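You operate a simulated robot arm through the tools that you are given. There is no shell and no other tool.

You run a simulated two-armed robot. Do the job below in one go: nothing can be reset, and whatever is moved stays where it is left.

Task
Top up the short cylinder to 100 ml with the squeeze bottle.
Fine: stand it on the lit panel for that and leave it there; bottle back, panel off. Set down upright: short measuring cylinder, squeeze bottle.

Only the result counts: the job must be done as asked and must still hold three seconds after the hand-in. Knocking over, shifting, dropping, spilling or breaking anything else fails it.

Robot
Two 7-joint arms with two-finger parallel grippers on one trunk that stands fixed in place. Base frame: the origin is at the foot of the trunk, x ahead of it, y to its left, z up; the work surface is at about z = 90. Lengths are in cm, angles in rad, forces in N, time in s.
The left shoulder is at [8, 13.1, 94.7], the right one opposite. With the tool pointing down near the work surface each hand reaches from about 38 to 84 cm from the base axis, measured 20 degrees to its own side. Payload 1.57 kg a hand.
Tool frame (each hand has its own): the origin (TCP) lies between the finger pads and is the grasp point; the fingertips stand 3 cm ahead of it; z points along the fingers, y is the line along which they close. Largest opening 11 cm; finger width 2.4, thickness 1.2; the body of the gripper, 4.8 by 11.2 cm, starts 7.8 cm behind the TCP.
Orientation is that of the tool frame in the base frame, as a unit quaternion [x, y, z, w]. With the fingers straight down and closing along the base's y, the tool's x points along the base's -x, its y along +y and its z along -z.

Tools
- The arms move only by the tool send_rows. It takes "left_series", "right_series" or both (then of equal length, played together; a hand with none holds still); each is a list of rows, each a list of 7 numbers: the shift along the base's x, y, z in units of 200 mm (1.0 is 200 mm), then the turn, a rotation vector about the base's x, y, z in units of 180 degrees (1.0 is 180 degrees), then the gripper command, from -1 (fully open) to 1 (shut), values between in proportion. In form: [[tx, ty, tz, wx, wy, wz, grip], ...]. A call has 1 to 20 rows; each row is the pose to reach, as a shift and turn from the pose commanded when the call began. A call with a number of a shift or a turn outside -1 to 1 is refused whole. Each row takes 0.2 s and may step no farther than 5 cm and 0.15 rad from the row before; otherwise, or with a gripper value out of range, the whole call is refused. A pose out of reach is approached as far as the arm can. The call stops where the force on the tool passes 90 N (or 10 N more than at its start, if that is more) or the arm is blocked; 0.2 s more then pass. Each finger travels about 10.8 cm/s and halts on what it meets, pressing with about 33 N; the grip force reading is that of the motor and also rises with nothing between the fingers. The clock runs only during rows and for 0.2 s after the last one: add rows that repeat a pose to give the fingers time. The reply holds the time, the measured pose of the TCP, the force on the tool along the base axes, the opening and the grip force, in the units named above and with some noise, with the torque about the TCP (base axes, N m) and any sound that the robot's microphone picked up.
- Cameras (640 x 400 px; columns grow to the right, rows downward): "scene" is now at [-4.69, -0.17, 144.51]; the picture's right is [-0.01, -1.00, 0.00], its down [-0.33, 0.00, -0.94] and it looks along [0.94, -0.00, -0.33] (base axes); focal length 275 px, centre (320, 200). "left" rides on the left gripper at [7, -1.6, -14.1] in its tool frame; the picture's right is [0.23, 0.97, 0.00], its down [-0.86, 0.20, -0.48] and it looks along [-0.47, 0.11, 0.88] (tool axes); focal length 222 px, centre (320, 200). "right" rides on the right gripper at [7, 1.6, -14.1] in its tool frame; the picture's right is [-0.23, 0.97, 0.00], its down [-0.86, -0.20, -0.48] and it looks along [-0.47, -0.11, 0.88] (tool axes); focal length 222 px, centre (320, 200). There is no depth. A picture from a camera that has moved, and an enlarged one, comes with that camera's place and axes in the base frame and with its lens.
- capture(camera): a new picture of that camera. No time passes.
- head_to(pan, tilt): turns the head with the scene camera to pan (to the left, within 1.902 rad either way) and tilt (down, from -0.506 to 1.204), counted from straight ahead of the robot. It gives what a move gives.
- close_up(camera, box): a new picture of the part [left, top, right, bottom] of that camera's present view, enlarged. No time passes.
- close_job(): hands the job in; it is judged then, once.

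Nothing tells you positions but the pictures and the camera data. Unless the task says otherwise, let go and move clear before handing in.

The tools are called after "Request:" by a JSON object that holds its "api" and its "payload". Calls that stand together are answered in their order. send_rows: Moves the arms, as the interface text tells. Its arguments: {"type":"object","properties":{"left_series":{"type":"array","items":{"type":"array","items":{"type":"number"}}},"right_series":{"type":"array","items":{"type":"array","items":{"type":"number"}}}},"required":[]} The other tools are called the same way: head_to (pan, tilt) turns the head that bears the scene camera; capture (camera) takes a picture; close_up (camera, box) takes an enlarged picture of a part of a camera's view; close_job () hands the job in.

At the start:

```text
time: 0.0
left_ee_pos: [42.11, 10.59, 141.04]
left_tcp_rot: [-0.001, 1.0, 0.001, 0.0]
left_force: [0.0, 0.1, -0.2]
left_ft_torque: [0.02, -0.01, 0.02]
left_width: 10.99
left_gripper_force: 0.1
right_ee_pos: [38.68, -19.25, 138.91]
right_tcp_rot: [0.0, 1.0, 0.0, 0.001]
right_force: [0.0, 0.3, 0.1]
right_ft_torque: [-0.01, -0.01, 0.0]
right_width: 11.0
right_gripper_force: 0.0
head pan, tilt (commanded): [-0.005, 0.337]
```

scene: 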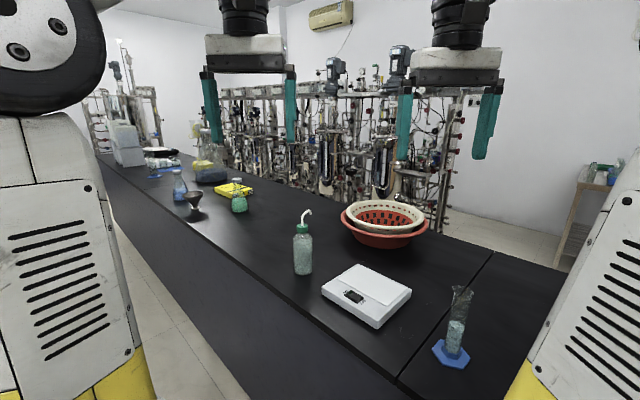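
right: 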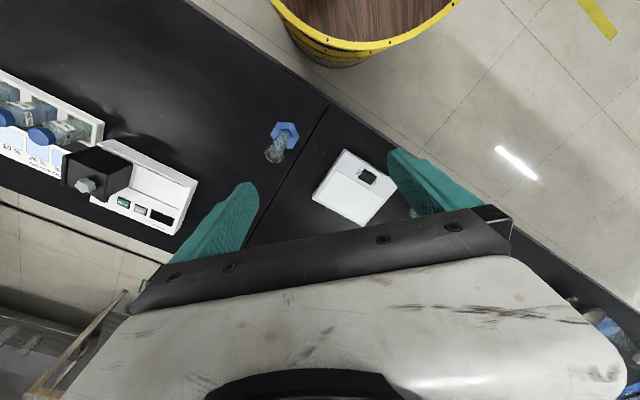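
left: 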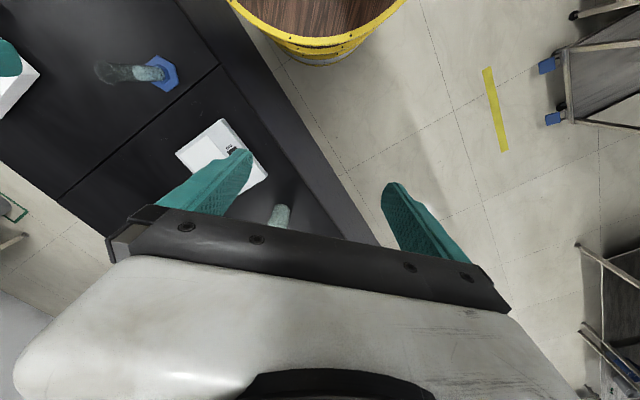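

I see a white balance-like box, a squeeze bottle with green cap, and a short cylinder with a blue base to the right; the right camera also shows another white device with a black block. I'll look closer before moving.

Request:
{"api": "close_up", "payload": {"camera": "scene", "box": [270, 200, 510, 380]}}

Request:
{"api": "close_up", "payload": {"camera": "right", "box": [0, 50, 320, 250]}}

Request:
{"api": "close_up", "payload": {"camera": "left", "box": [60, 20, 340, 240]}}

Request:
{"api": "head_to", "payload": {"pan": -0.6, "tilt": 0.6}}

```text
2.22 times, centred on (390, 290) of scene
camera zoom: at [-4.69, -0.17, 144.51], right [-0.01, -1.0, 0.0], down [-0.33, 0.0, -0.94], along [0.94, 0.0, -0.33], focal length 612 px, centre (164, 0)
```

zoom: 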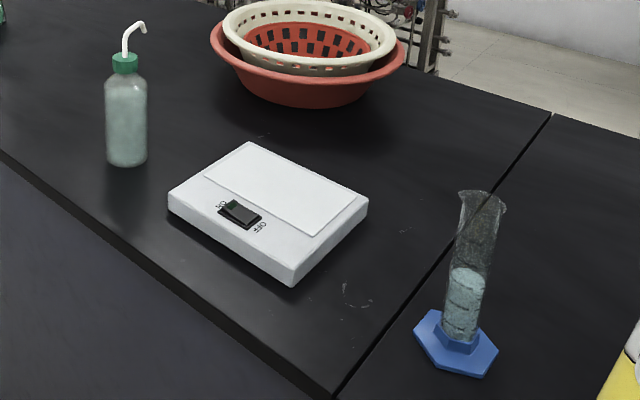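

```text
2.00 times, centred on (160, 150) of right
camera zoom: at [31.77, -17.53, 153.13], right [0.23, 0.97, 0.0], down [0.86, -0.2, 0.48], along [0.47, -0.11, -0.88], focal length 444 px, centre (640, 300)
```

zoom: 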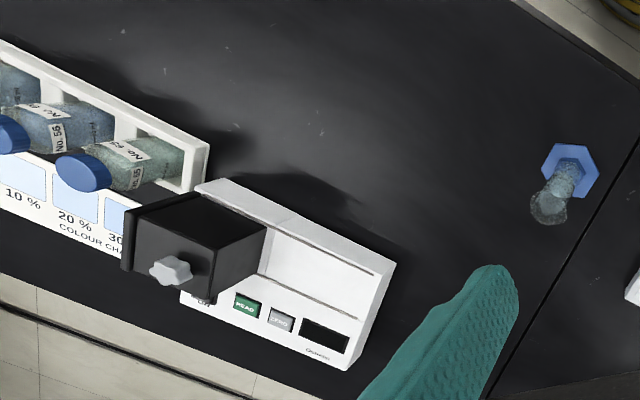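

```text
1.82 times, centred on (200, 130) of left
camera zoom: at [34.96, 8.99, 155.38], right [-0.23, 0.97, 0.0], down [0.86, 0.2, 0.48], along [0.47, 0.11, -0.88], focal length 404 px, centre (538, 327)
```

zoom: 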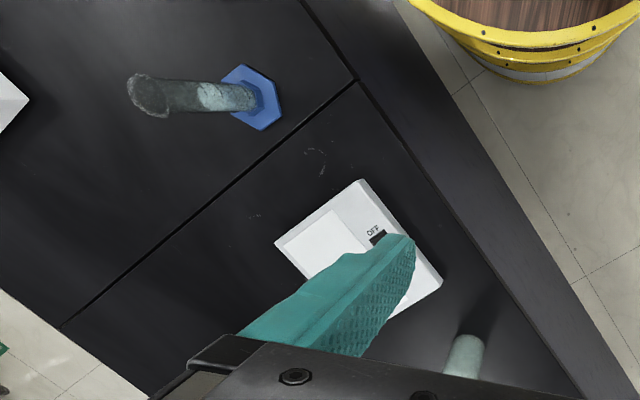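

```text
time: 1.0
left_ee_pos: [41.93, 10.69, 141.11]
left_tcp_rot: [0.0, 1.0, 0.0, 0.0]
left_force: [-0.6, -0.4, -0.2]
left_ft_torque: [0.01, 0.02, 0.0]
left_width: 10.98
left_gripper_force: 0.2
right_ee_pos: [38.77, -19.33, 138.92]
right_tcp_rot: [0.001, 1.0, 0.0, -0.001]
right_force: [1.4, 1.2, -0.2]
right_ft_torque: [0.0, 0.01, 0.01]
right_width: 10.97
right_gripper_force: 0.0
head pan, tilt (commanded): [-0.6, 0.6]
```

The white box is a light panel with an ON/OFF rocker switch. Now I look with the head turned right and down.

Request:
{"api": "capture", "payload": {"camera": "scene"}}

Request:
{"api": "close_up", "payload": {"camera": "scene", "box": [200, 100, 440, 250]}}

```text
taken
camera scene: at [-6.71, -5.11, 142.1], right [-0.56, -0.83, 0.0], down [-0.47, 0.32, -0.83], along [0.68, -0.47, -0.56], focal length 275 px, centre (320, 200)
```

scene: 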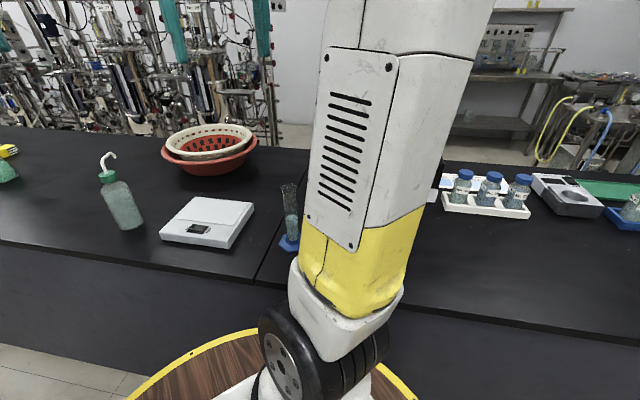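

```text
2.67 times, centred on (320, 175) of scene
camera zoom: at [-6.71, -5.11, 142.1], right [-0.56, -0.83, 0.0], down [-0.47, 0.32, -0.83], along [0.68, -0.47, -0.56], focal length 734 px, centre (320, 267)
```

zoom: 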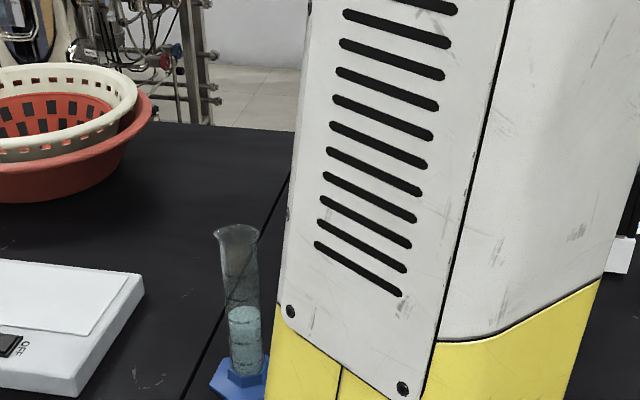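

The right arm blocks part of this view; I turn the head to centre the panel, bottle and cylinder.

Request:
{"api": "head_to", "payload": {"pan": -0.2, "tilt": 0.65}}

Request:
{"api": "capture", "payload": {"camera": "scene"}}

Request:
{"api": "close_up", "payload": {"camera": "scene", "box": [290, 120, 410, 195]}}

```text
time: 1.9
left_ee_pos: [42.01, 10.73, 141.19]
left_tcp_rot: [0.0, 1.0, 0.0, 0.0]
left_force: [-0.8, 0.0, 0.3]
left_ft_torque: [0.03, -0.05, 0.02]
left_width: 11.0
left_gripper_force: 0.0
right_ee_pos: [38.76, -19.33, 139.03]
right_tcp_rot: [0.0, 1.0, 0.0, 0.0]
right_force: [-0.3, -0.1, 0.0]
right_ft_torque: [0.02, -0.01, 0.0]
right_width: 10.97
right_gripper_force: 0.2
head pan, tilt (commanded): [-0.201, 0.649]
```

```text
taken
camera scene: at [-5.51, -1.86, 141.67], right [-0.2, -0.98, 0.0], down [-0.59, 0.12, -0.8], along [0.78, -0.16, -0.6], focal length 275 px, centre (320, 200)
```

scene: 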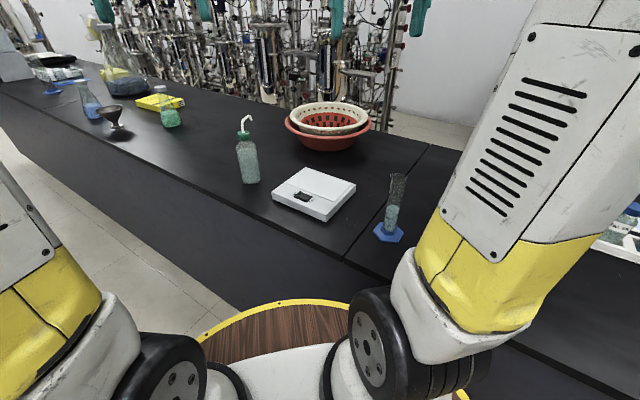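

```text
5.33 times, centred on (350, 158) of scene
camera zoom: at [-5.51, -1.86, 141.67], right [-0.2, -0.98, 0.0], down [-0.59, 0.12, -0.8], along [0.78, -0.16, -0.6], focal length 1469 px, centre (160, 427)
```

zoom: 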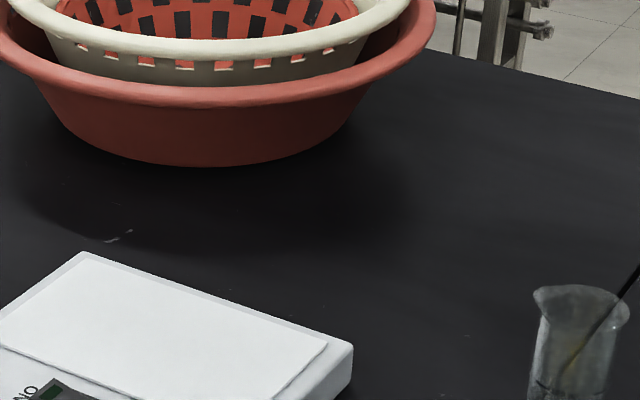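

Request:
{"api": "close_up", "payload": {"camera": "scene", "box": [265, 160, 361, 220]}}

Request:
{"api": "close_up", "payload": {"camera": "scene", "box": [360, 165, 424, 249]}}

Request:
{"api": "close_up", "payload": {"camera": "scene", "box": [215, 105, 285, 195]}}

```text
6.67 times, centred on (313, 190) of scene
camera zoom: at [-5.51, -1.86, 141.67], right [-0.2, -0.98, 0.0], down [-0.59, 0.12, -0.8], along [0.78, -0.16, -0.6], focal length 1836 px, centre (367, 267)
```

zoom: 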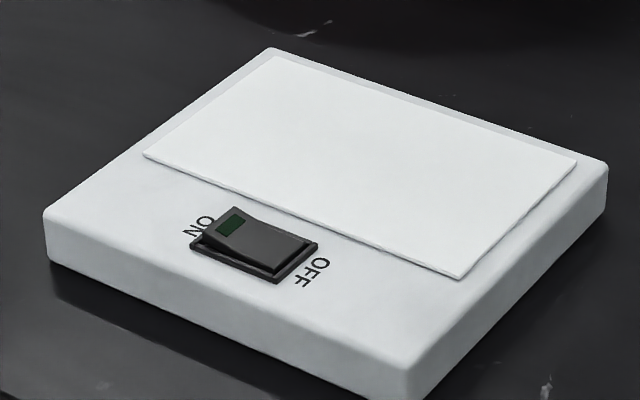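

```text
4.76 times, centred on (392, 207) of scene
camera zoom: at [-5.51, -1.86, 141.67], right [-0.2, -0.98, 0.0], down [-0.59, 0.12, -0.8], along [0.78, -0.16, -0.6], focal length 1311 px, centre (-23, 167)
```

zoom: 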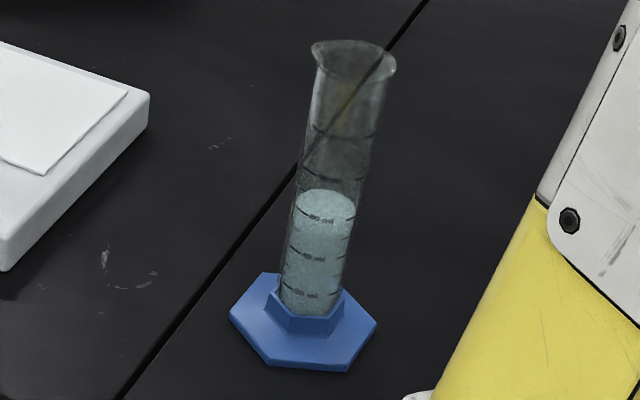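

```text
4.44 times, centred on (250, 150) of scene
camera zoom: at [-5.51, -1.86, 141.67], right [-0.2, -0.98, 0.0], down [-0.59, 0.12, -0.8], along [0.78, -0.16, -0.6], focal length 1224 px, centre (631, 422)
```

zoom: 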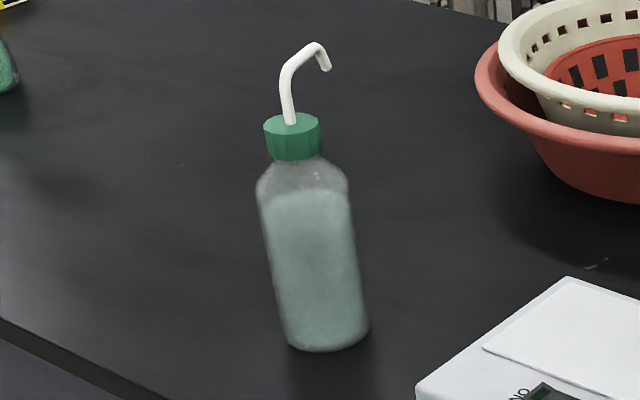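

I locate the panel at roughly (63.6, -14.2), switch near (60, -10), cylinder near (42.4, -30), bottle near (76.7, 5.2). I want better views of the bottle nozzle and the cylinder, so I zoom in from several head angles.

Request:
{"api": "close_up", "payload": {"camera": "scene", "box": [230, 108, 270, 133]}}

Request:
{"api": "close_up", "payload": {"camera": "scene", "box": [372, 168, 420, 248]}}

Request:
{"api": "close_up", "payload": {"camera": "right", "box": [250, 100, 330, 180]}}

Request:
{"api": "head_to", "payload": {"pan": 1.2, "tilt": 0.5}}

Request:
{"api": "capture", "payload": {"camera": "scene"}}

Request:
{"api": "capture", "payload": {"camera": "left"}}

```text
16.00 times, centred on (250, 120) of scene
camera zoom: at [-5.51, -1.86, 141.67], right [-0.2, -0.98, 0.0], down [-0.59, 0.12, -0.8], along [0.78, -0.16, -0.6], focal length 4406 px, centre (1440, 1472)
```

zoom: 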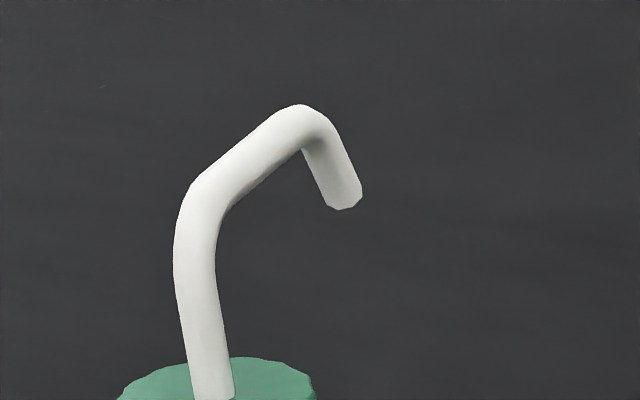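

```text
5.00 times, centred on (396, 208) of scene
camera zoom: at [-5.51, -1.86, 141.67], right [-0.2, -0.98, 0.0], down [-0.59, 0.12, -0.8], along [0.78, -0.16, -0.6], focal length 1377 px, centre (-60, 160)
```

zoom: 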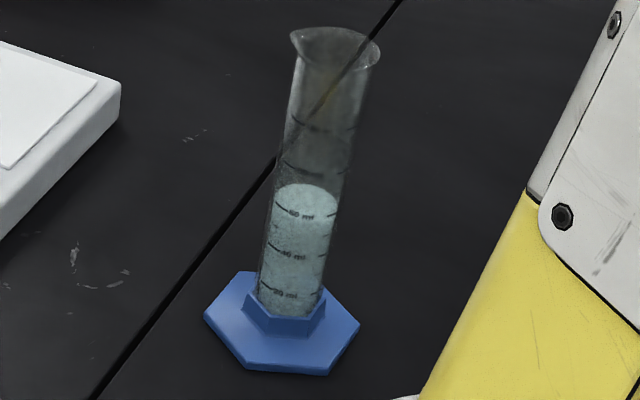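

```text
5.00 times, centred on (290, 140) of right
camera zoom: at [31.77, -17.53, 153.13], right [0.23, 0.97, 0.0], down [0.86, -0.2, 0.48], along [0.47, -0.11, -0.88], focal length 1111 px, centre (470, 500)
```

zoom: 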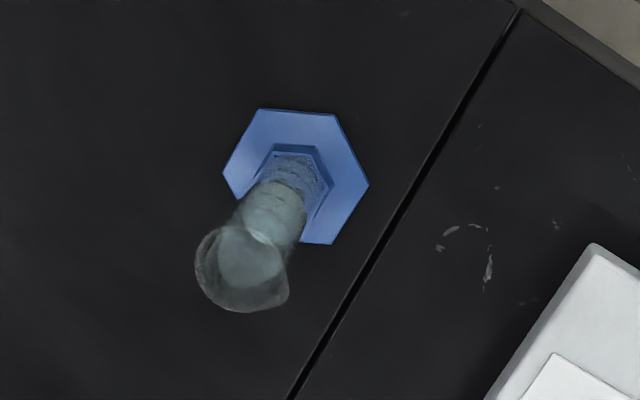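

```text
time: 3.4
left_ee_pos: [41.95, 10.77, 141.12]
left_tcp_rot: [0.0, 1.0, 0.001, 0.0]
left_force: [0.0, 0.4, -0.3]
left_ft_torque: [-0.01, -0.04, 0.01]
left_width: 11.0
left_gripper_force: 0.0
right_ee_pos: [38.74, -19.31, 138.98]
right_tcp_rot: [-0.001, 1.0, 0.0, -0.001]
right_force: [-0.8, 0.4, -0.4]
right_ft_torque: [0.0, 0.01, -0.01]
right_width: 10.97
right_gripper_force: 0.0
head pan, tilt (commanded): [1.201, 0.499]
```

```text
taken
camera scene: at [-10.72, 8.36, 143.0], right [0.93, -0.36, 0.0], down [-0.17, -0.45, -0.88], along [0.32, 0.82, -0.48], focal length 275 px, centre (320, 200)
```

scene: 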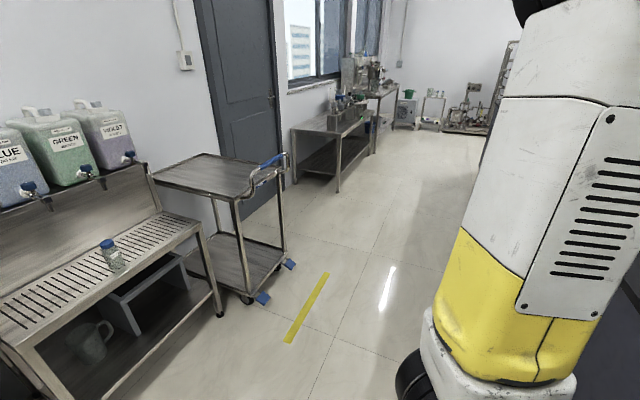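

```text
taken
camera left: at [34.96, 8.99, 155.38], right [-0.23, 0.97, 0.0], down [0.86, 0.2, 0.48], along [0.47, 0.11, -0.88], focal length 222 px, centre (320, 200)
```

left: 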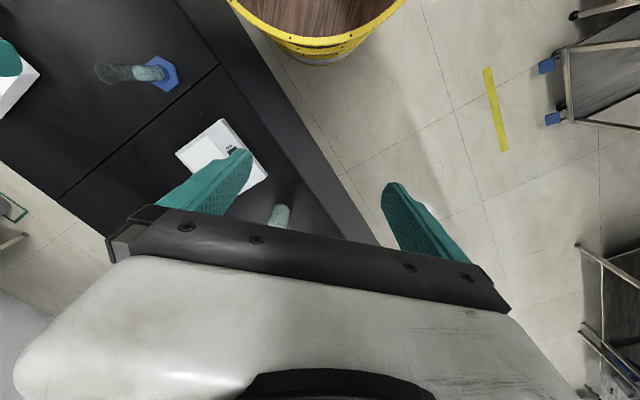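

Cylinder reads just above the 60 ml mark, with marks at 80 and 100 above it. I bring the head back and shift the left hand forward (high) to see the bottle and nozzle from above.

Request:
{"api": "send_rows", "payload": {"left_series": [[0.2, 0, 0, 0, 0, 0, -1], [0.4, 0, 0, 0, 0, 0, -1], [0.6, 0, 0, 0, 0, 0, -1], [0.8, 0, 0, 0, 0, 0, -1], [0.9, 0, 0, 0, 0, 0, -1], [0.9, 0, 0, 0, 0, 0, -1]]}}

Request:
{"api": "capture", "payload": {"camera": "left"}}

Request:
{"api": "close_up", "payload": {"camera": "left", "box": [240, 130, 336, 230]}}

Request:
{"api": "head_to", "payload": {"pan": -0.2, "tilt": 0.5}}

Request:
{"api": "capture", "payload": {"camera": "scene"}}

```text
time: 4.8
left_ee_pos: [55.51, 11.59, 138.67]
left_tcp_rot: [0.0, 1.0, 0.001, 0.003]
left_force: [-0.1, 0.5, 0.3]
left_ft_torque: [0.0, 0.01, 0.04]
left_width: 11.01
left_gripper_force: 0.1
left hand out of reach, approached as far as the arm can: row 3, 4, 5, 6
right_ee_pos: [38.79, -19.28, 139.09]
right_tcp_rot: [0.0, 1.0, 0.0, 0.0]
right_force: [0.0, 0.6, 0.2]
right_ft_torque: [-0.02, 0.0, -0.02]
right_width: 11.02
right_gripper_force: 0.1
head pan, tilt (commanded): [1.201, 0.499]
```

```text
taken
camera left: at [48.44, 9.91, 152.93], right [-0.23, 0.97, 0.0], down [0.85, 0.2, 0.48], along [0.47, 0.11, -0.88], focal length 222 px, centre (320, 200)
```

left: 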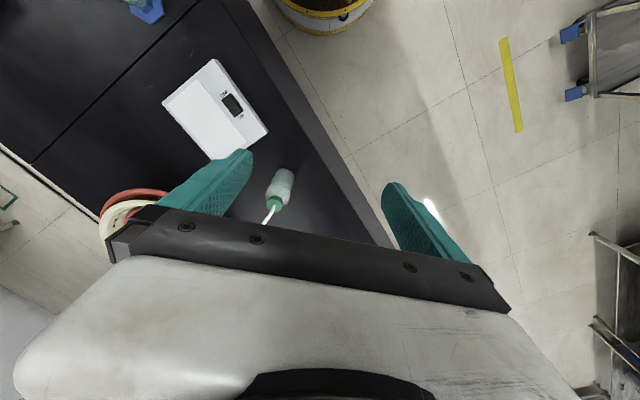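

```text
4.00 times, centred on (288, 180) of left
camera zoom: at [48.44, 9.91, 152.93], right [-0.23, 0.97, 0.0], down [0.85, 0.2, 0.48], along [0.47, 0.11, -0.88], focal length 888 px, centre (448, 280)
```

zoom: 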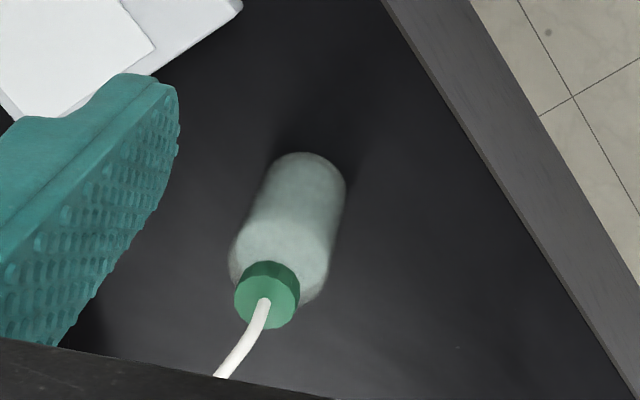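

```text
time: 6.3
left_ee_pos: [55.59, 11.59, 138.82]
left_tcp_rot: [0.0, 1.0, 0.0, 0.003]
left_force: [-0.4, 0.4, -0.6]
left_ft_torque: [0.03, -0.01, 0.01]
left_width: 11.0
left_gripper_force: 0.0
right_ee_pos: [38.82, -19.31, 139.05]
right_tcp_rot: [0.001, 1.0, 0.0, 0.0]
right_force: [-0.4, 0.1, 0.4]
right_ft_torque: [0.0, -0.01, 0.02]
right_width: 11.02
right_gripper_force: 0.0
head pan, tilt (commanded): [-0.201, 0.499]
```

```text
taken
camera scene: at [-5.09, -1.93, 143.0], right [-0.2, -0.98, 0.0], down [-0.47, 0.1, -0.88], along [0.86, -0.17, -0.48], focal length 275 px, centre (320, 200)
```

scene: 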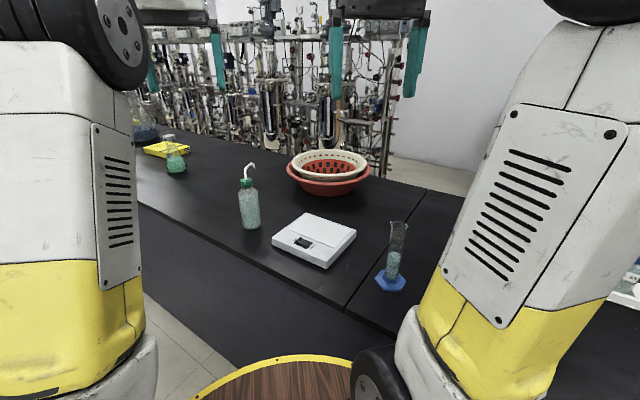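

The nozzle points mostly away from the robot (+x, slightly −y), and the panel's rocker has its ON end raised, so it's off. Next I bring the right hand over the switch, turned 45°, to look at it, and pull the left hand back to the side.

Request:
{"api": "send_rows", "payload": {"right_series": [[0.1206, 0.0544, -0.161, 0, 0, -0.0278, -1], [0.2412, 0.1088, -0.322, 0, 0, -0.0556, -1], [0.3618, 0.1632, -0.483, 0, 0, -0.0833, -1], [0.4824, 0.2176, -0.644, 0, 0, -0.1111, -1], [0.603, 0.272, -0.805, 0, 0, -0.1389, -1], [0.7236, 0.3264, -0.966, 0, 0, -0.1667, -1], [0.844, 0.38, -1.0, 0, 0, -0.1944, -1], [0.965, 0.4352, -1.0, 0, 0, -0.2222, -1], [1.0, 0.49, -1.0, 0, 0, -0.25, -1], [1.0, 0.49, -1.0, 0, 0, -0.25, -1]], "left_series": [[-0.15, 0.1, 0, 0, 0, 0, -1], [-0.3, 0.2, 0, 0, 0, 0, -1], [-0.45, 0.3, 0, 0, 0, 0, -1], [-0.6, 0.4, 0, 0, 0, 0, -1], [-0.7, 0.4, 0, 0, 0, 0, -1], [-0.7, 0.4, 0, 0, 0, 0, -1], [-0.7, 0.4, 0, 0, 0, 0, -1], [-0.7, 0.4, 0, 0, 0, 0, -1], [-0.7, 0.4, 0, 0, 0, 0, -1], [-0.7, 0.4, 0, 0, 0, 0, -1]]}}

Request:
{"api": "capture", "payload": {"camera": "right"}}

Request:
{"api": "capture", "payload": {"camera": "scene"}}

```text
time: 8.5
left_ee_pos: [41.74, 19.6, 138.98]
left_tcp_rot: [0.0, 1.0, 0.0, 0.001]
left_force: [1.1, -0.7, 0.4]
left_ft_torque: [0.0, -0.01, 0.0]
left_width: 11.01
left_gripper_force: 0.0
right_ee_pos: [58.72, -9.51, 118.86]
right_tcp_rot: [0.384, 0.923, 0.0, 0.0]
right_force: [-0.1, -0.1, 1.9]
right_ft_torque: [0.02, 0.03, 0.0]
right_width: 11.01
right_gripper_force: 0.2
head pan, tilt (commanded): [-0.201, 0.499]
```

```text
taken
camera right: at [54.87, -3.29, 133.06], right [0.85, 0.53, 0.0], down [0.46, -0.75, 0.48], along [0.25, -0.41, -0.88], focal length 222 px, centre (320, 200)
```

right: 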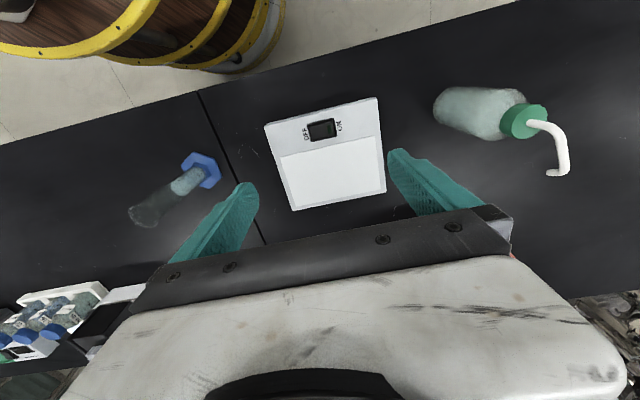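

```text
taken
camera scene: at [-5.09, -1.93, 143.0], right [-0.2, -0.98, 0.0], down [-0.47, 0.1, -0.88], along [0.86, -0.17, -0.48], focal length 275 px, centre (320, 200)
```

scene: 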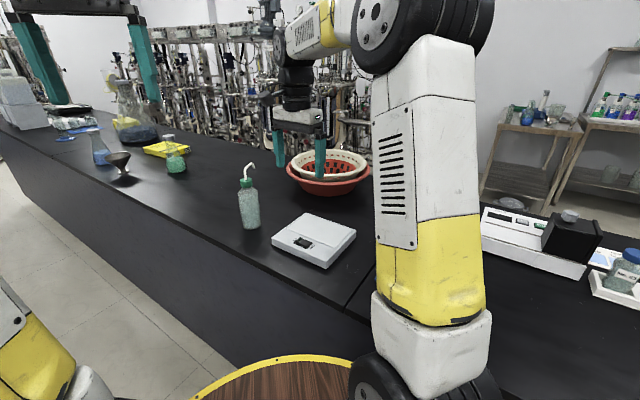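

The right wrist view shows panel, switch, cylinder and bottle well. I zoom in on each to fix positions.

Request:
{"api": "close_up", "payload": {"camera": "right", "box": [420, 70, 580, 190]}}

Request:
{"api": "close_up", "payload": {"camera": "right", "box": [255, 85, 395, 215]}}

Request:
{"api": "close_up", "payload": {"camera": "right", "box": [290, 105, 354, 145]}}

Request:
{"api": "close_up", "payload": {"camera": "right", "box": [120, 140, 230, 235]}}

```text
3.33 times, centred on (500, 130) of right
camera zoom: at [54.87, -3.29, 133.06], right [0.85, 0.53, 0.0], down [0.46, -0.75, 0.48], along [0.25, -0.41, -0.88], focal length 740 px, centre (-280, 433)
```

zoom: 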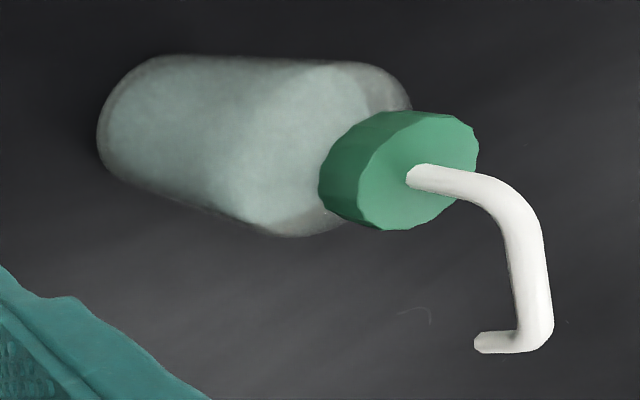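

```text
3.08 times, centred on (325, 150) of right
camera zoom: at [54.87, -3.29, 133.06], right [0.85, 0.53, 0.0], down [0.46, -0.75, 0.48], along [0.25, -0.41, -0.88], focal length 684 px, centre (305, 354)
```

zoom: 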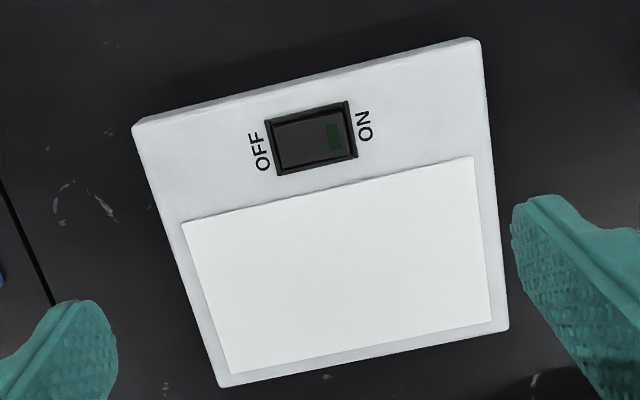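

```text
10.00 times, centred on (322, 125) of right
camera zoom: at [54.87, -3.29, 133.06], right [0.85, 0.53, 0.0], down [0.46, -0.75, 0.48], along [0.25, -0.41, -0.88], focal length 2221 px, centre (300, 950)
```

zoom: 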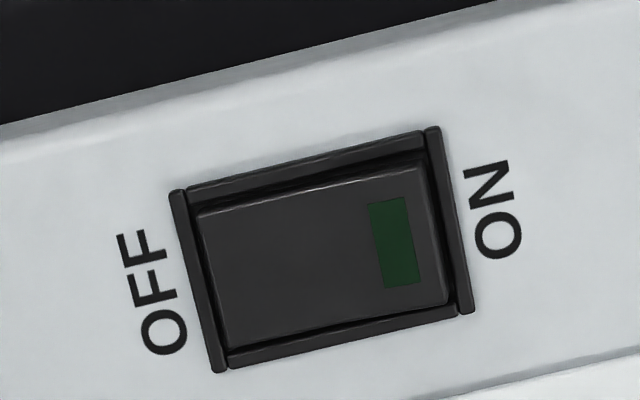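

```text
4.21 times, centred on (175, 188) of right
camera zoom: at [54.87, -3.29, 133.06], right [0.85, 0.53, 0.0], down [0.46, -0.75, 0.48], along [0.25, -0.41, -0.88], focal length 935 px, centre (930, 253)
```

zoom: 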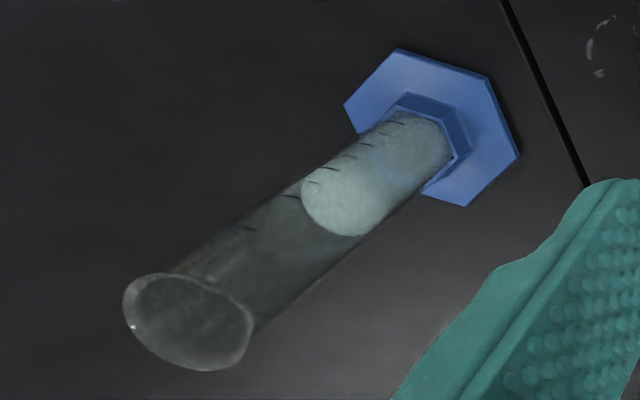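

The rocker centre is near (59.5, -9.9) with its ON end toward the +x,+y side; the bottle axis is near (76.9, 5.2) with the nozzle tip about 6.4 cm ahead at height ~108.6. I now close the right fingers and lower them over the ON end of the rocker.

Request:
{"api": "send_rows", "payload": {"right_series": [[0.05, 0.018, -0.2, 0, 0, 0, 1], [0.1, 0.035, -0.4, 0, 0, 0, 1], [0.1, 0.035, -0.6, 0, 0, 0, 1], [0.1, 0.035, -0.8, 0, 0, 0, 1], [0.1, 0.035, -0.9, 0, 0, 0, 1], [0.1, 0.035, -0.9, 0, 0, 0, 1]]}}

Request:
{"api": "capture", "payload": {"camera": "right"}}

Request:
{"api": "close_up", "payload": {"camera": "right", "box": [240, 80, 400, 220]}}

Request:
{"api": "close_up", "payload": {"camera": "scene", "box": [260, 200, 370, 280]}}

```text
time: 9.9
left_ee_pos: [41.79, 19.58, 138.93]
left_tcp_rot: [0.0, 1.0, 0.001, 0.0]
left_force: [-0.4, -0.3, -0.3]
left_ft_torque: [0.01, -0.03, -0.01]
left_width: 10.97
left_gripper_force: 0.0
right_ee_pos: [60.64, -8.85, 101.1]
right_tcp_rot: [0.383, 0.924, 0.0, 0.0]
right_force: [0.2, 0.2, -0.4]
right_ft_torque: [-0.01, -0.01, 0.0]
right_width: 0.0
right_gripper_force: 21.0
head pan, tilt (commanded): [-0.201, 0.499]
```

```text
taken
camera right: at [56.78, -2.53, 115.29], right [0.85, 0.53, 0.0], down [0.46, -0.75, 0.48], along [0.25, -0.41, -0.88], focal length 222 px, centre (320, 200)
```

right: 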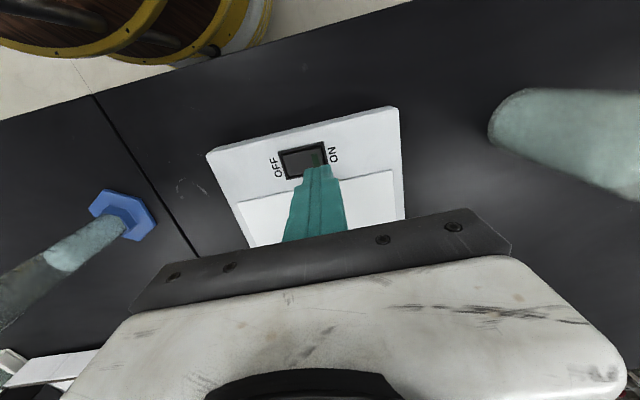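

```text
2.86 times, centred on (320, 150) of right
camera zoom: at [56.78, -2.53, 115.29], right [0.85, 0.53, 0.0], down [0.46, -0.75, 0.48], along [0.25, -0.41, -0.88], focal length 635 px, centre (320, 343)
```

zoom: 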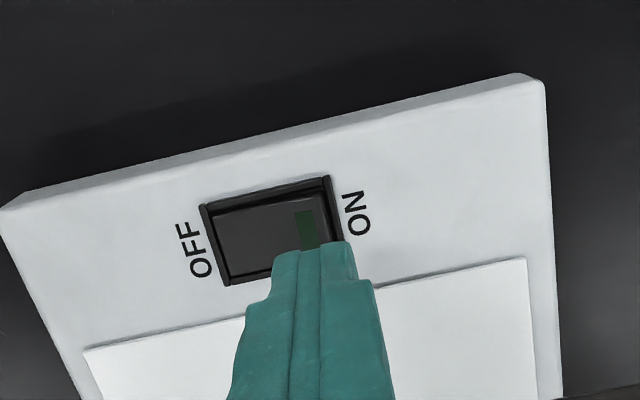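

```text
5.00 times, centred on (315, 240) of scene
camera zoom: at [-5.09, -1.93, 143.0], right [-0.2, -0.98, 0.0], down [-0.47, 0.1, -0.88], along [0.86, -0.17, -0.48], focal length 1377 px, centre (345, 0)
```

zoom: 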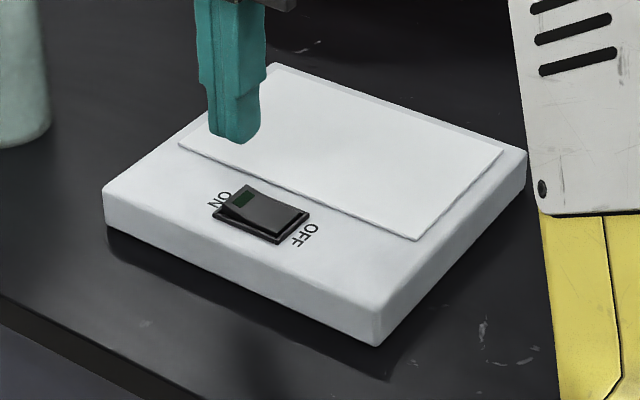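

The fingertips are centred over the raised ON end. I lower gently onto it.

Request:
{"api": "send_rows", "payload": {"right_series": [[0, 0, -0.1, 0, 0, 0, 1], [0, 0, -0.17, 0, 0, 0, 1], [0, 0, -0.185, 0, 0, 0, 1], [0, 0, -0.2, 0, 0, 0, 1], [0, 0, -0.2, 0, 0, 0, 1]]}}

Request:
{"api": "close_up", "payload": {"camera": "scene", "box": [260, 200, 370, 280]}}

Request:
{"api": "close_up", "payload": {"camera": "right", "box": [240, 80, 400, 220]}}

```text
time: 11.1
left_ee_pos: [41.76, 19.61, 139.11]
left_tcp_rot: [0.0, 1.0, 0.001, -0.001]
left_force: [-0.5, 0.2, 0.1]
left_ft_torque: [0.01, 0.01, 0.02]
left_width: 11.0
left_gripper_force: 0.1
right_ee_pos: [60.81, -8.81, 96.99]
right_tcp_rot: [0.383, 0.924, 0.0, 0.0]
right_force: [0.0, 0.5, -0.1]
right_ft_torque: [0.0, -0.01, 0.0]
right_width: 0.02
right_gripper_force: 21.3
head pan, tilt (commanded): [-0.201, 0.499]
```

```text
5.00 times, centred on (315, 240) of scene
camera zoom: at [-5.09, -1.93, 143.0], right [-0.2, -0.98, 0.0], down [-0.47, 0.1, -0.88], along [0.86, -0.17, -0.48], focal length 1377 px, centre (345, 0)
```

zoom: 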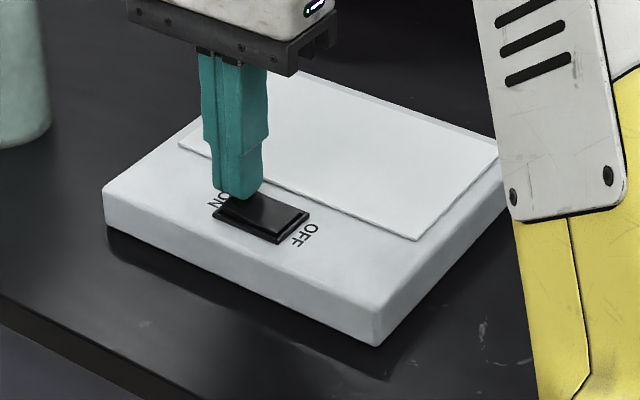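

```text
2.86 times, centred on (320, 150) of right
camera zoom: at [57.05, -2.59, 111.22], right [0.85, 0.53, 0.0], down [0.46, -0.75, 0.48], along [0.25, -0.41, -0.88], focal length 635 px, centre (320, 343)
```

zoom: 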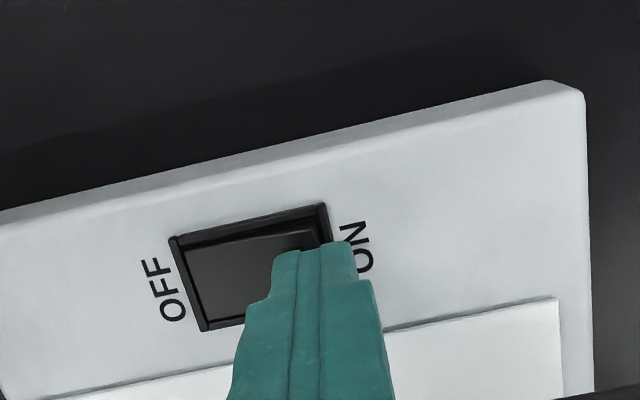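

No contact yet; I continue down in fine steps.

Request:
{"api": "send_rows", "payload": {"right_series": [[0, 0, -0.01, 0, 0, 0, 1], [0, 0, -0.02, 0, 0, 0, 1], [0, 0, -0.03, 0, 0, 0, 1], [0, 0, -0.03, 0, 0, 0, 1]]}}

Request:
{"api": "close_up", "payload": {"camera": "scene", "box": [260, 200, 370, 280]}}

```text
time: 12.1
left_ee_pos: [41.65, 19.64, 139.11]
left_tcp_rot: [0.0, 1.0, 0.0, -0.001]
left_force: [-0.3, -0.6, 0.6]
left_ft_torque: [-0.01, 0.0, 0.01]
left_width: 10.98
left_gripper_force: 0.2
right_ee_pos: [60.87, -8.79, 96.67]
right_tcp_rot: [0.383, 0.924, 0.001, 0.003]
right_force: [-2.4, -4.1, 38.2]
right_ft_torque: [-0.29, 0.42, 0.02]
right_width: 0.01
right_gripper_force: 21.5
head pan, tilt (commanded): [-0.201, 0.499]
heard: click
```

```text
5.00 times, centred on (315, 240) of scene
camera zoom: at [-5.21, -1.93, 143.0], right [-0.2, -0.98, 0.0], down [-0.47, 0.1, -0.88], along [0.86, -0.17, -0.48], focal length 1377 px, centre (345, 0)
```

zoom: 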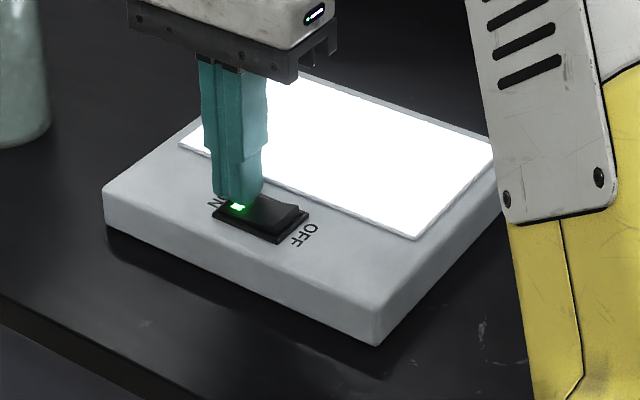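

The switch clicked and the panel is lit. Now I raise the right hand, open it, and travel over to the cylinder near (42.85, -30).

Request:
{"api": "send_rows", "payload": {"right_series": [[0, 0, 0.2, 0, 0, 0, 1], [0, 0, 0.42, 0, 0, 0, 1], [0, 0, 0.64, 0, 0, 0, 0], [0, 0, 0.86, 0, 0, 0, -1], [-0.08, -0.1, 1.0, 0, 0, 0, -1], [-0.22, -0.25, 1.0, 0, 0, 0, -1], [-0.36, -0.4, 1.0, 0, 0, 0, -1], [-0.5, -0.55, 1.0, 0, 0, 0, -1], [-0.64, -0.7, 1.0, 0, 0, 0, -1], [-0.78, -0.85, 1.0, 0, 0, 0, -1], [-0.9, -1.0, 1.0, 0, 0, 0, -1], [-0.9, -1.0, 1.0, 0, 0, 0, -1]]}}

Request:
{"api": "capture", "payload": {"camera": "right"}}

Request:
{"api": "capture", "payload": {"camera": "scene"}}

```text
time: 14.7
left_ee_pos: [41.81, 19.7, 138.93]
left_tcp_rot: [0.0, 1.0, 0.0, 0.0]
left_force: [0.1, -0.1, 0.0]
left_ft_torque: [0.01, 0.01, 0.01]
left_width: 11.01
left_gripper_force: 0.1
right_ee_pos: [42.69, -29.24, 116.35]
right_tcp_rot: [0.383, 0.924, 0.0, 0.0]
right_force: [1.2, 0.3, 1.0]
right_ft_torque: [0.01, 0.05, 0.0]
right_width: 11.02
right_gripper_force: 0.0
head pan, tilt (commanded): [-0.201, 0.499]
```

```text
taken
camera right: at [38.87, -23.0, 130.51], right [0.85, 0.53, 0.0], down [0.46, -0.75, 0.48], along [0.25, -0.41, -0.88], focal length 222 px, centre (320, 200)
```

right: 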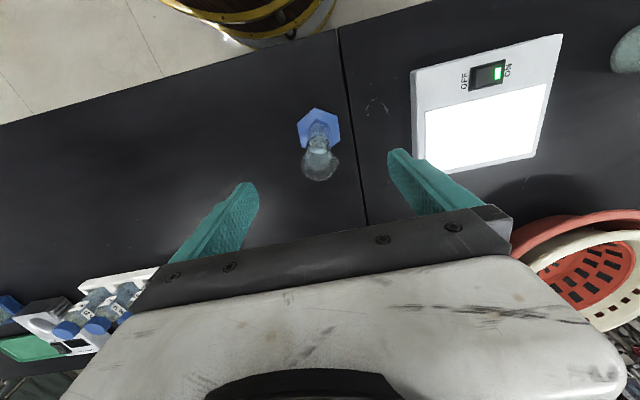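

```text
taken
camera scene: at [-5.1, -1.94, 143.0], right [-0.2, -0.98, 0.0], down [-0.47, 0.1, -0.88], along [0.86, -0.17, -0.48], focal length 275 px, centre (320, 200)
```

scene: 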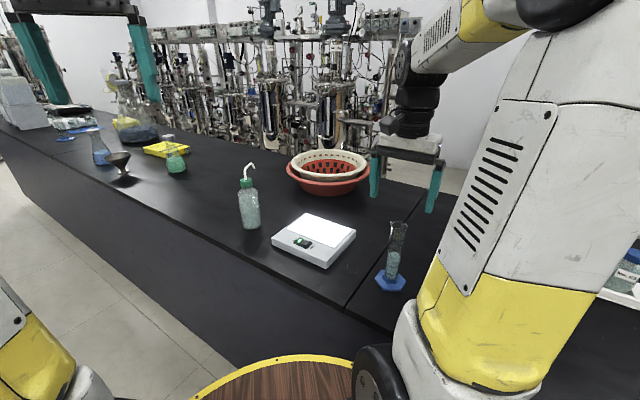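

Request:
{"api": "close_up", "payload": {"camera": "right", "box": [280, 95, 360, 195]}}

Request:
{"api": "close_up", "payload": {"camera": "scene", "box": [365, 210, 425, 300]}}

```text
4.00 times, centred on (320, 145) of right
camera zoom: at [38.87, -23.0, 130.51], right [0.85, 0.53, 0.0], down [0.46, -0.75, 0.48], along [0.25, -0.41, -0.88], focal length 888 px, centre (320, 420)
```

zoom: 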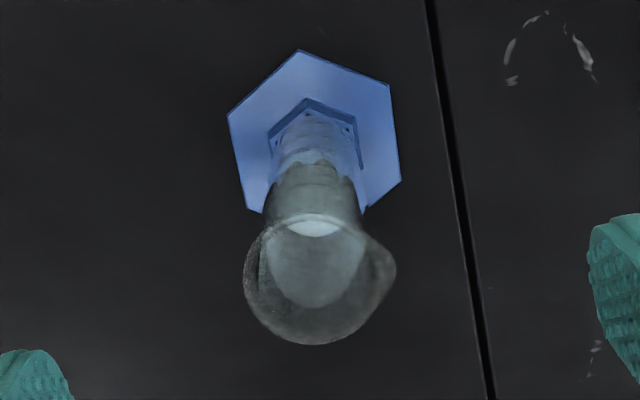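

```text
4.44 times, centred on (395, 255) of scene
camera zoom: at [-5.1, -1.94, 143.0], right [-0.2, -0.98, 0.0], down [-0.47, 0.1, -0.88], along [0.86, -0.17, -0.48], focal length 1224 px, centre (-13, -44)
```

zoom: 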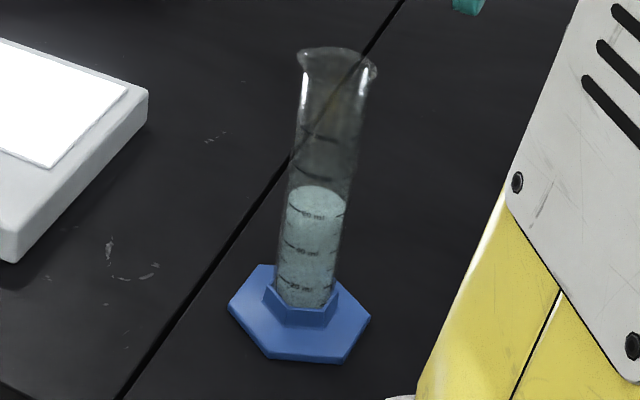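

The cylinder axis is at about (42.9, -30.0), rim ~108.3. I centre the right hand, lower to grasp height 102.5 and close moderately on the tube.

Request:
{"api": "send_rows", "payload": {"right_series": [[0.01, -0.038, 0, 0, 0, 0, -1], [0.01, -0.038, -0.15, 0, 0, 0, -1], [0.01, -0.038, -0.35, 0, 0, 0, -1], [0.01, -0.038, -0.55, 0, 0, 0, -1], [0.01, -0.038, -0.692, 0, 0, 0, -1], [0.01, -0.038, -0.692, 0, 0, 0, -1]]}}

Request:
{"api": "capture", "payload": {"camera": "right"}}

Request:
{"api": "close_up", "payload": {"camera": "scene", "box": [335, 180, 455, 300]}}

```text
time: 16.1
left_ee_pos: [41.72, 19.61, 139.01]
left_tcp_rot: [0.0, 1.0, 0.0, 0.0]
left_force: [-0.8, 0.1, -0.4]
left_ft_torque: [-0.01, -0.01, -0.01]
left_width: 11.02
left_gripper_force: 0.0
right_ee_pos: [42.93, -29.7, 102.43]
right_tcp_rot: [0.382, 0.924, 0.0, 0.001]
right_force: [-0.4, 0.7, -0.1]
right_ft_torque: [-0.01, -0.01, -0.01]
right_width: 10.98
right_gripper_force: 0.1
head pan, tilt (commanded): [-0.201, 0.499]
```

```text
taken
camera right: at [39.08, -23.5, 116.67], right [0.85, 0.53, 0.0], down [0.46, -0.75, 0.48], along [0.25, -0.41, -0.88], focal length 222 px, centre (320, 200)
```

right: 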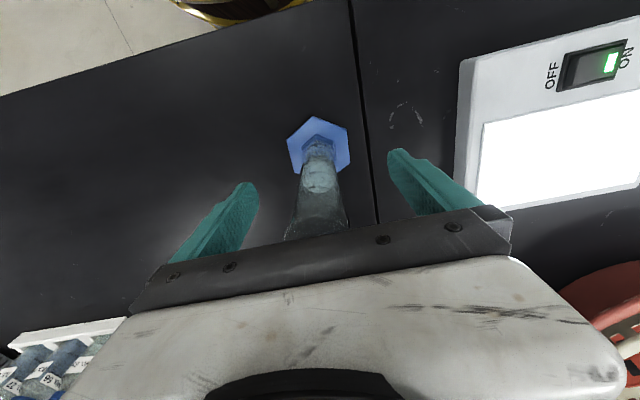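

```text
3.33 times, centred on (395, 240) of scene
camera zoom: at [-5.09, -1.94, 143.0], right [-0.2, -0.98, 0.0], down [-0.47, 0.1, -0.88], along [0.86, -0.17, -0.48], focal length 918 px, centre (70, 67)
```

zoom: 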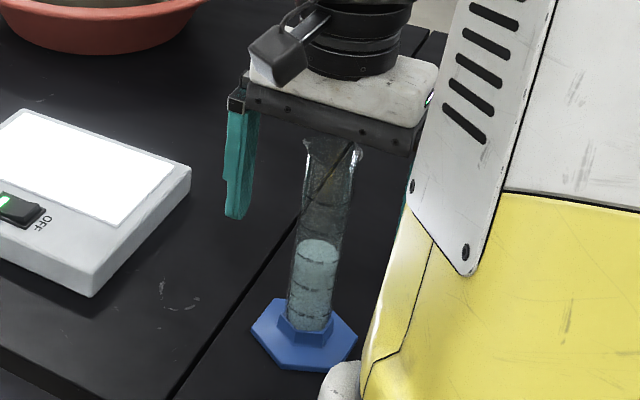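

The tube is between the fingers. I nudge 0.25 cm in −y and close in stages.

Request:
{"api": "send_rows", "payload": {"right_series": [[0, -0.012, 0, 0, 0, 0, -0.3], [0, -0.012, 0, 0, 0, 0, 0.1], [0, -0.012, 0, 0, 0, 0, 0.2], [0, -0.012, 0, 0, 0, 0, 0.3], [0, -0.012, 0, 0, 0, 0, 0.36], [0, -0.012, 0, 0, 0, 0, 0.42], [0, -0.012, 0, 0, 0, 0, 0.46], [0, -0.012, 0, 0, 0, 0, 0.46]]}}

Request:
{"api": "capture", "payload": {"camera": "right"}}

```text
time: 17.9
left_ee_pos: [41.9, 19.57, 139.1]
left_tcp_rot: [0.0, 1.0, 0.0, 0.0]
left_force: [0.4, 1.5, -0.7]
left_ft_torque: [-0.01, 0.02, 0.04]
left_width: 11.0
left_gripper_force: 0.0
right_ee_pos: [42.84, -29.92, 102.65]
right_tcp_rot: [0.383, 0.924, 0.0, 0.0]
right_force: [-0.4, 0.5, 0.2]
right_ft_torque: [0.0, 0.0, -0.02]
right_width: 3.68
right_gripper_force: 33.4
head pan, tilt (commanded): [-0.201, 0.499]
```

```text
taken
camera right: at [39.14, -23.68, 116.63], right [0.85, 0.53, 0.0], down [0.46, -0.75, 0.48], along [0.25, -0.41, -0.88], focal length 222 px, centre (320, 200)
```

right: 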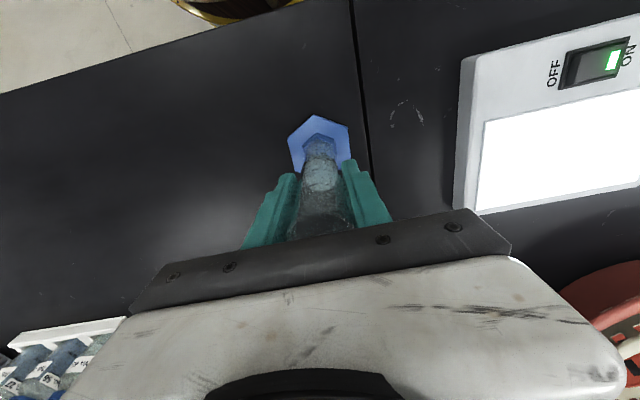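

The tube is 3.68 cm wide and gripped at 33 N. While still standing I test how the grip force depends on the commanded opening (useful for the squeeze bottle).

Request:
{"api": "send_rows", "payload": {"right_series": [[0, 0, 0, 0, 0, 0, 0.35], [0, 0, 0, 0, 0, 0, 0.35], [0, 0, 0, 0, 0, 0, 0.35]]}}

Request:
{"api": "send_rows", "payload": {"right_series": [[0, 0, 0, 0, 0, 0, 0.37], [0, 0, 0, 0, 0, 0, 0.37], [0, 0, 0, 0, 0, 0, 0.37]]}}

Request:
{"api": "send_rows", "payload": {"right_series": [[0, 0, 0, 0, 0, 0, 0.4], [0, 0, 0, 0, 0, 0, 0.4], [0, 0, 0, 0, 0, 0, 0.4]]}}

```text
time: 18.7
left_ee_pos: [41.8, 19.69, 138.99]
left_tcp_rot: [0.0, 1.0, 0.0, 0.0]
left_force: [0.3, 0.2, -0.6]
left_ft_torque: [0.0, -0.04, 0.0]
left_width: 10.98
left_gripper_force: 0.0
right_ee_pos: [42.92, -30.01, 102.52]
right_tcp_rot: [0.383, 0.924, 0.0, 0.0]
right_force: [-0.6, 0.4, -0.8]
right_ft_torque: [-0.04, -0.02, -0.01]
right_width: 3.69
right_gripper_force: 32.8
head pan, tilt (commanded): [-0.201, 0.499]
```

```text
time: 19.5
left_ee_pos: [41.78, 19.61, 138.98]
left_tcp_rot: [-0.001, 1.0, -0.001, 0.0]
left_force: [-0.1, 0.1, -0.8]
left_ft_torque: [0.04, -0.01, -0.01]
left_width: 11.0
left_gripper_force: 0.1
right_ee_pos: [42.92, -29.94, 102.51]
right_tcp_rot: [0.383, 0.924, -0.001, 0.0]
right_force: [-0.6, -0.6, -0.6]
right_ft_torque: [0.0, -0.02, -0.02]
right_width: 3.7
right_gripper_force: 32.9
head pan, tilt (commanded): [-0.201, 0.499]
```

```text
time: 20.3
left_ee_pos: [41.8, 19.55, 139.09]
left_tcp_rot: [-0.001, 1.0, -0.001, 0.0]
left_force: [0.1, 0.0, -0.1]
left_ft_torque: [-0.05, 0.02, 0.0]
left_width: 11.0
left_gripper_force: 0.1
right_ee_pos: [42.9, -29.87, 102.37]
right_tcp_rot: [0.383, 0.924, 0.0, 0.0]
right_force: [0.2, 0.5, 0.7]
right_ft_torque: [-0.01, 0.0, 0.02]
right_width: 3.71
right_gripper_force: 33.5
head pan, tilt (commanded): [-0.201, 0.499]
```

The grip is stiff (33 N at any overclosure), so the glass grip is secure. Now I lift the cylinder 8 cm and carry it slowly toward the panel.

Request:
{"api": "send_rows", "payload": {"right_series": [[0, 0, 0.04, 0, 0, 0, 0.42], [0, 0, 0.12, 0, 0, 0, 0.42], [0, 0, 0.22, 0, 0, 0, 0.42], [0, 0, 0.32, 0, 0, 0, 0.42], [0, 0, 0.38, 0, 0, 0, 0.42], [0.03, 0.018, 0.4, 0, 0, 0, 0.42], [0.085, 0.053, 0.4, 0, 0, 0, 0.42], [0.17, 0.105, 0.4, 0, 0, 0, 0.42], [0.276, 0.171, 0.4, 0, 0, 0, 0.42], [0.3825, 0.237, 0.4, 0, 0, 0, 0.42], [0.489, 0.302, 0.4, 0, 0, 0, 0.42], [0.595, 0.368, 0.4, 0, 0, 0, 0.42], [0.7, 0.434, 0.4, 0, 0, 0, 0.42], [0.8, 0.496, 0.4, 0, 0, 0, 0.42], [0.88, 0.545, 0.4, 0, 0, 0, 0.42], [0.93, 0.576, 0.4, 0, 0, 0, 0.42], [0.95, 0.588, 0.4, 0, 0, 0, 0.42], [0.95, 0.588, 0.4, 0, 0, 0, 0.42]]}}

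Request:
{"api": "capture", "payload": {"camera": "right"}}

Request:
{"api": "capture", "payload": {"camera": "scene"}}

```text
time: 24.1
left_ee_pos: [41.82, 19.61, 138.98]
left_tcp_rot: [0.0, 1.0, 0.0, 0.0]
left_force: [-0.3, 0.8, -0.3]
left_ft_torque: [-0.01, 0.01, -0.02]
left_width: 11.01
left_gripper_force: 0.1
right_ee_pos: [61.99, -18.05, 110.37]
right_tcp_rot: [0.383, 0.924, 0.0, 0.0]
right_force: [0.0, 0.0, -1.5]
right_ft_torque: [-0.03, 0.0, -0.01]
right_width: 3.7
right_gripper_force: 33.3
head pan, tilt (commanded): [-0.201, 0.499]
```

```text
taken
camera right: at [58.25, -11.88, 124.58], right [0.85, 0.53, 0.0], down [0.46, -0.75, 0.48], along [0.25, -0.41, -0.88], focal length 222 px, centre (320, 200)
```

right: 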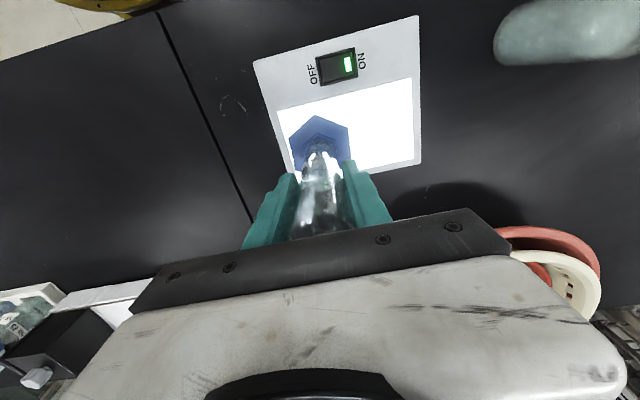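

```text
taken
camera scene: at [-5.08, -1.93, 143.0], right [-0.2, -0.98, 0.0], down [-0.47, 0.1, -0.88], along [0.86, -0.17, -0.48], focal length 275 px, centre (320, 200)
```

scene: 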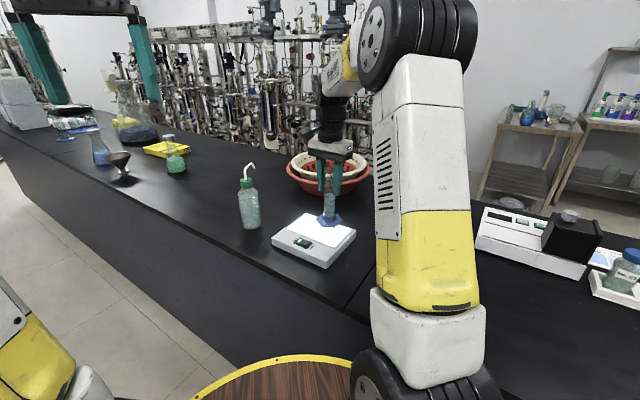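

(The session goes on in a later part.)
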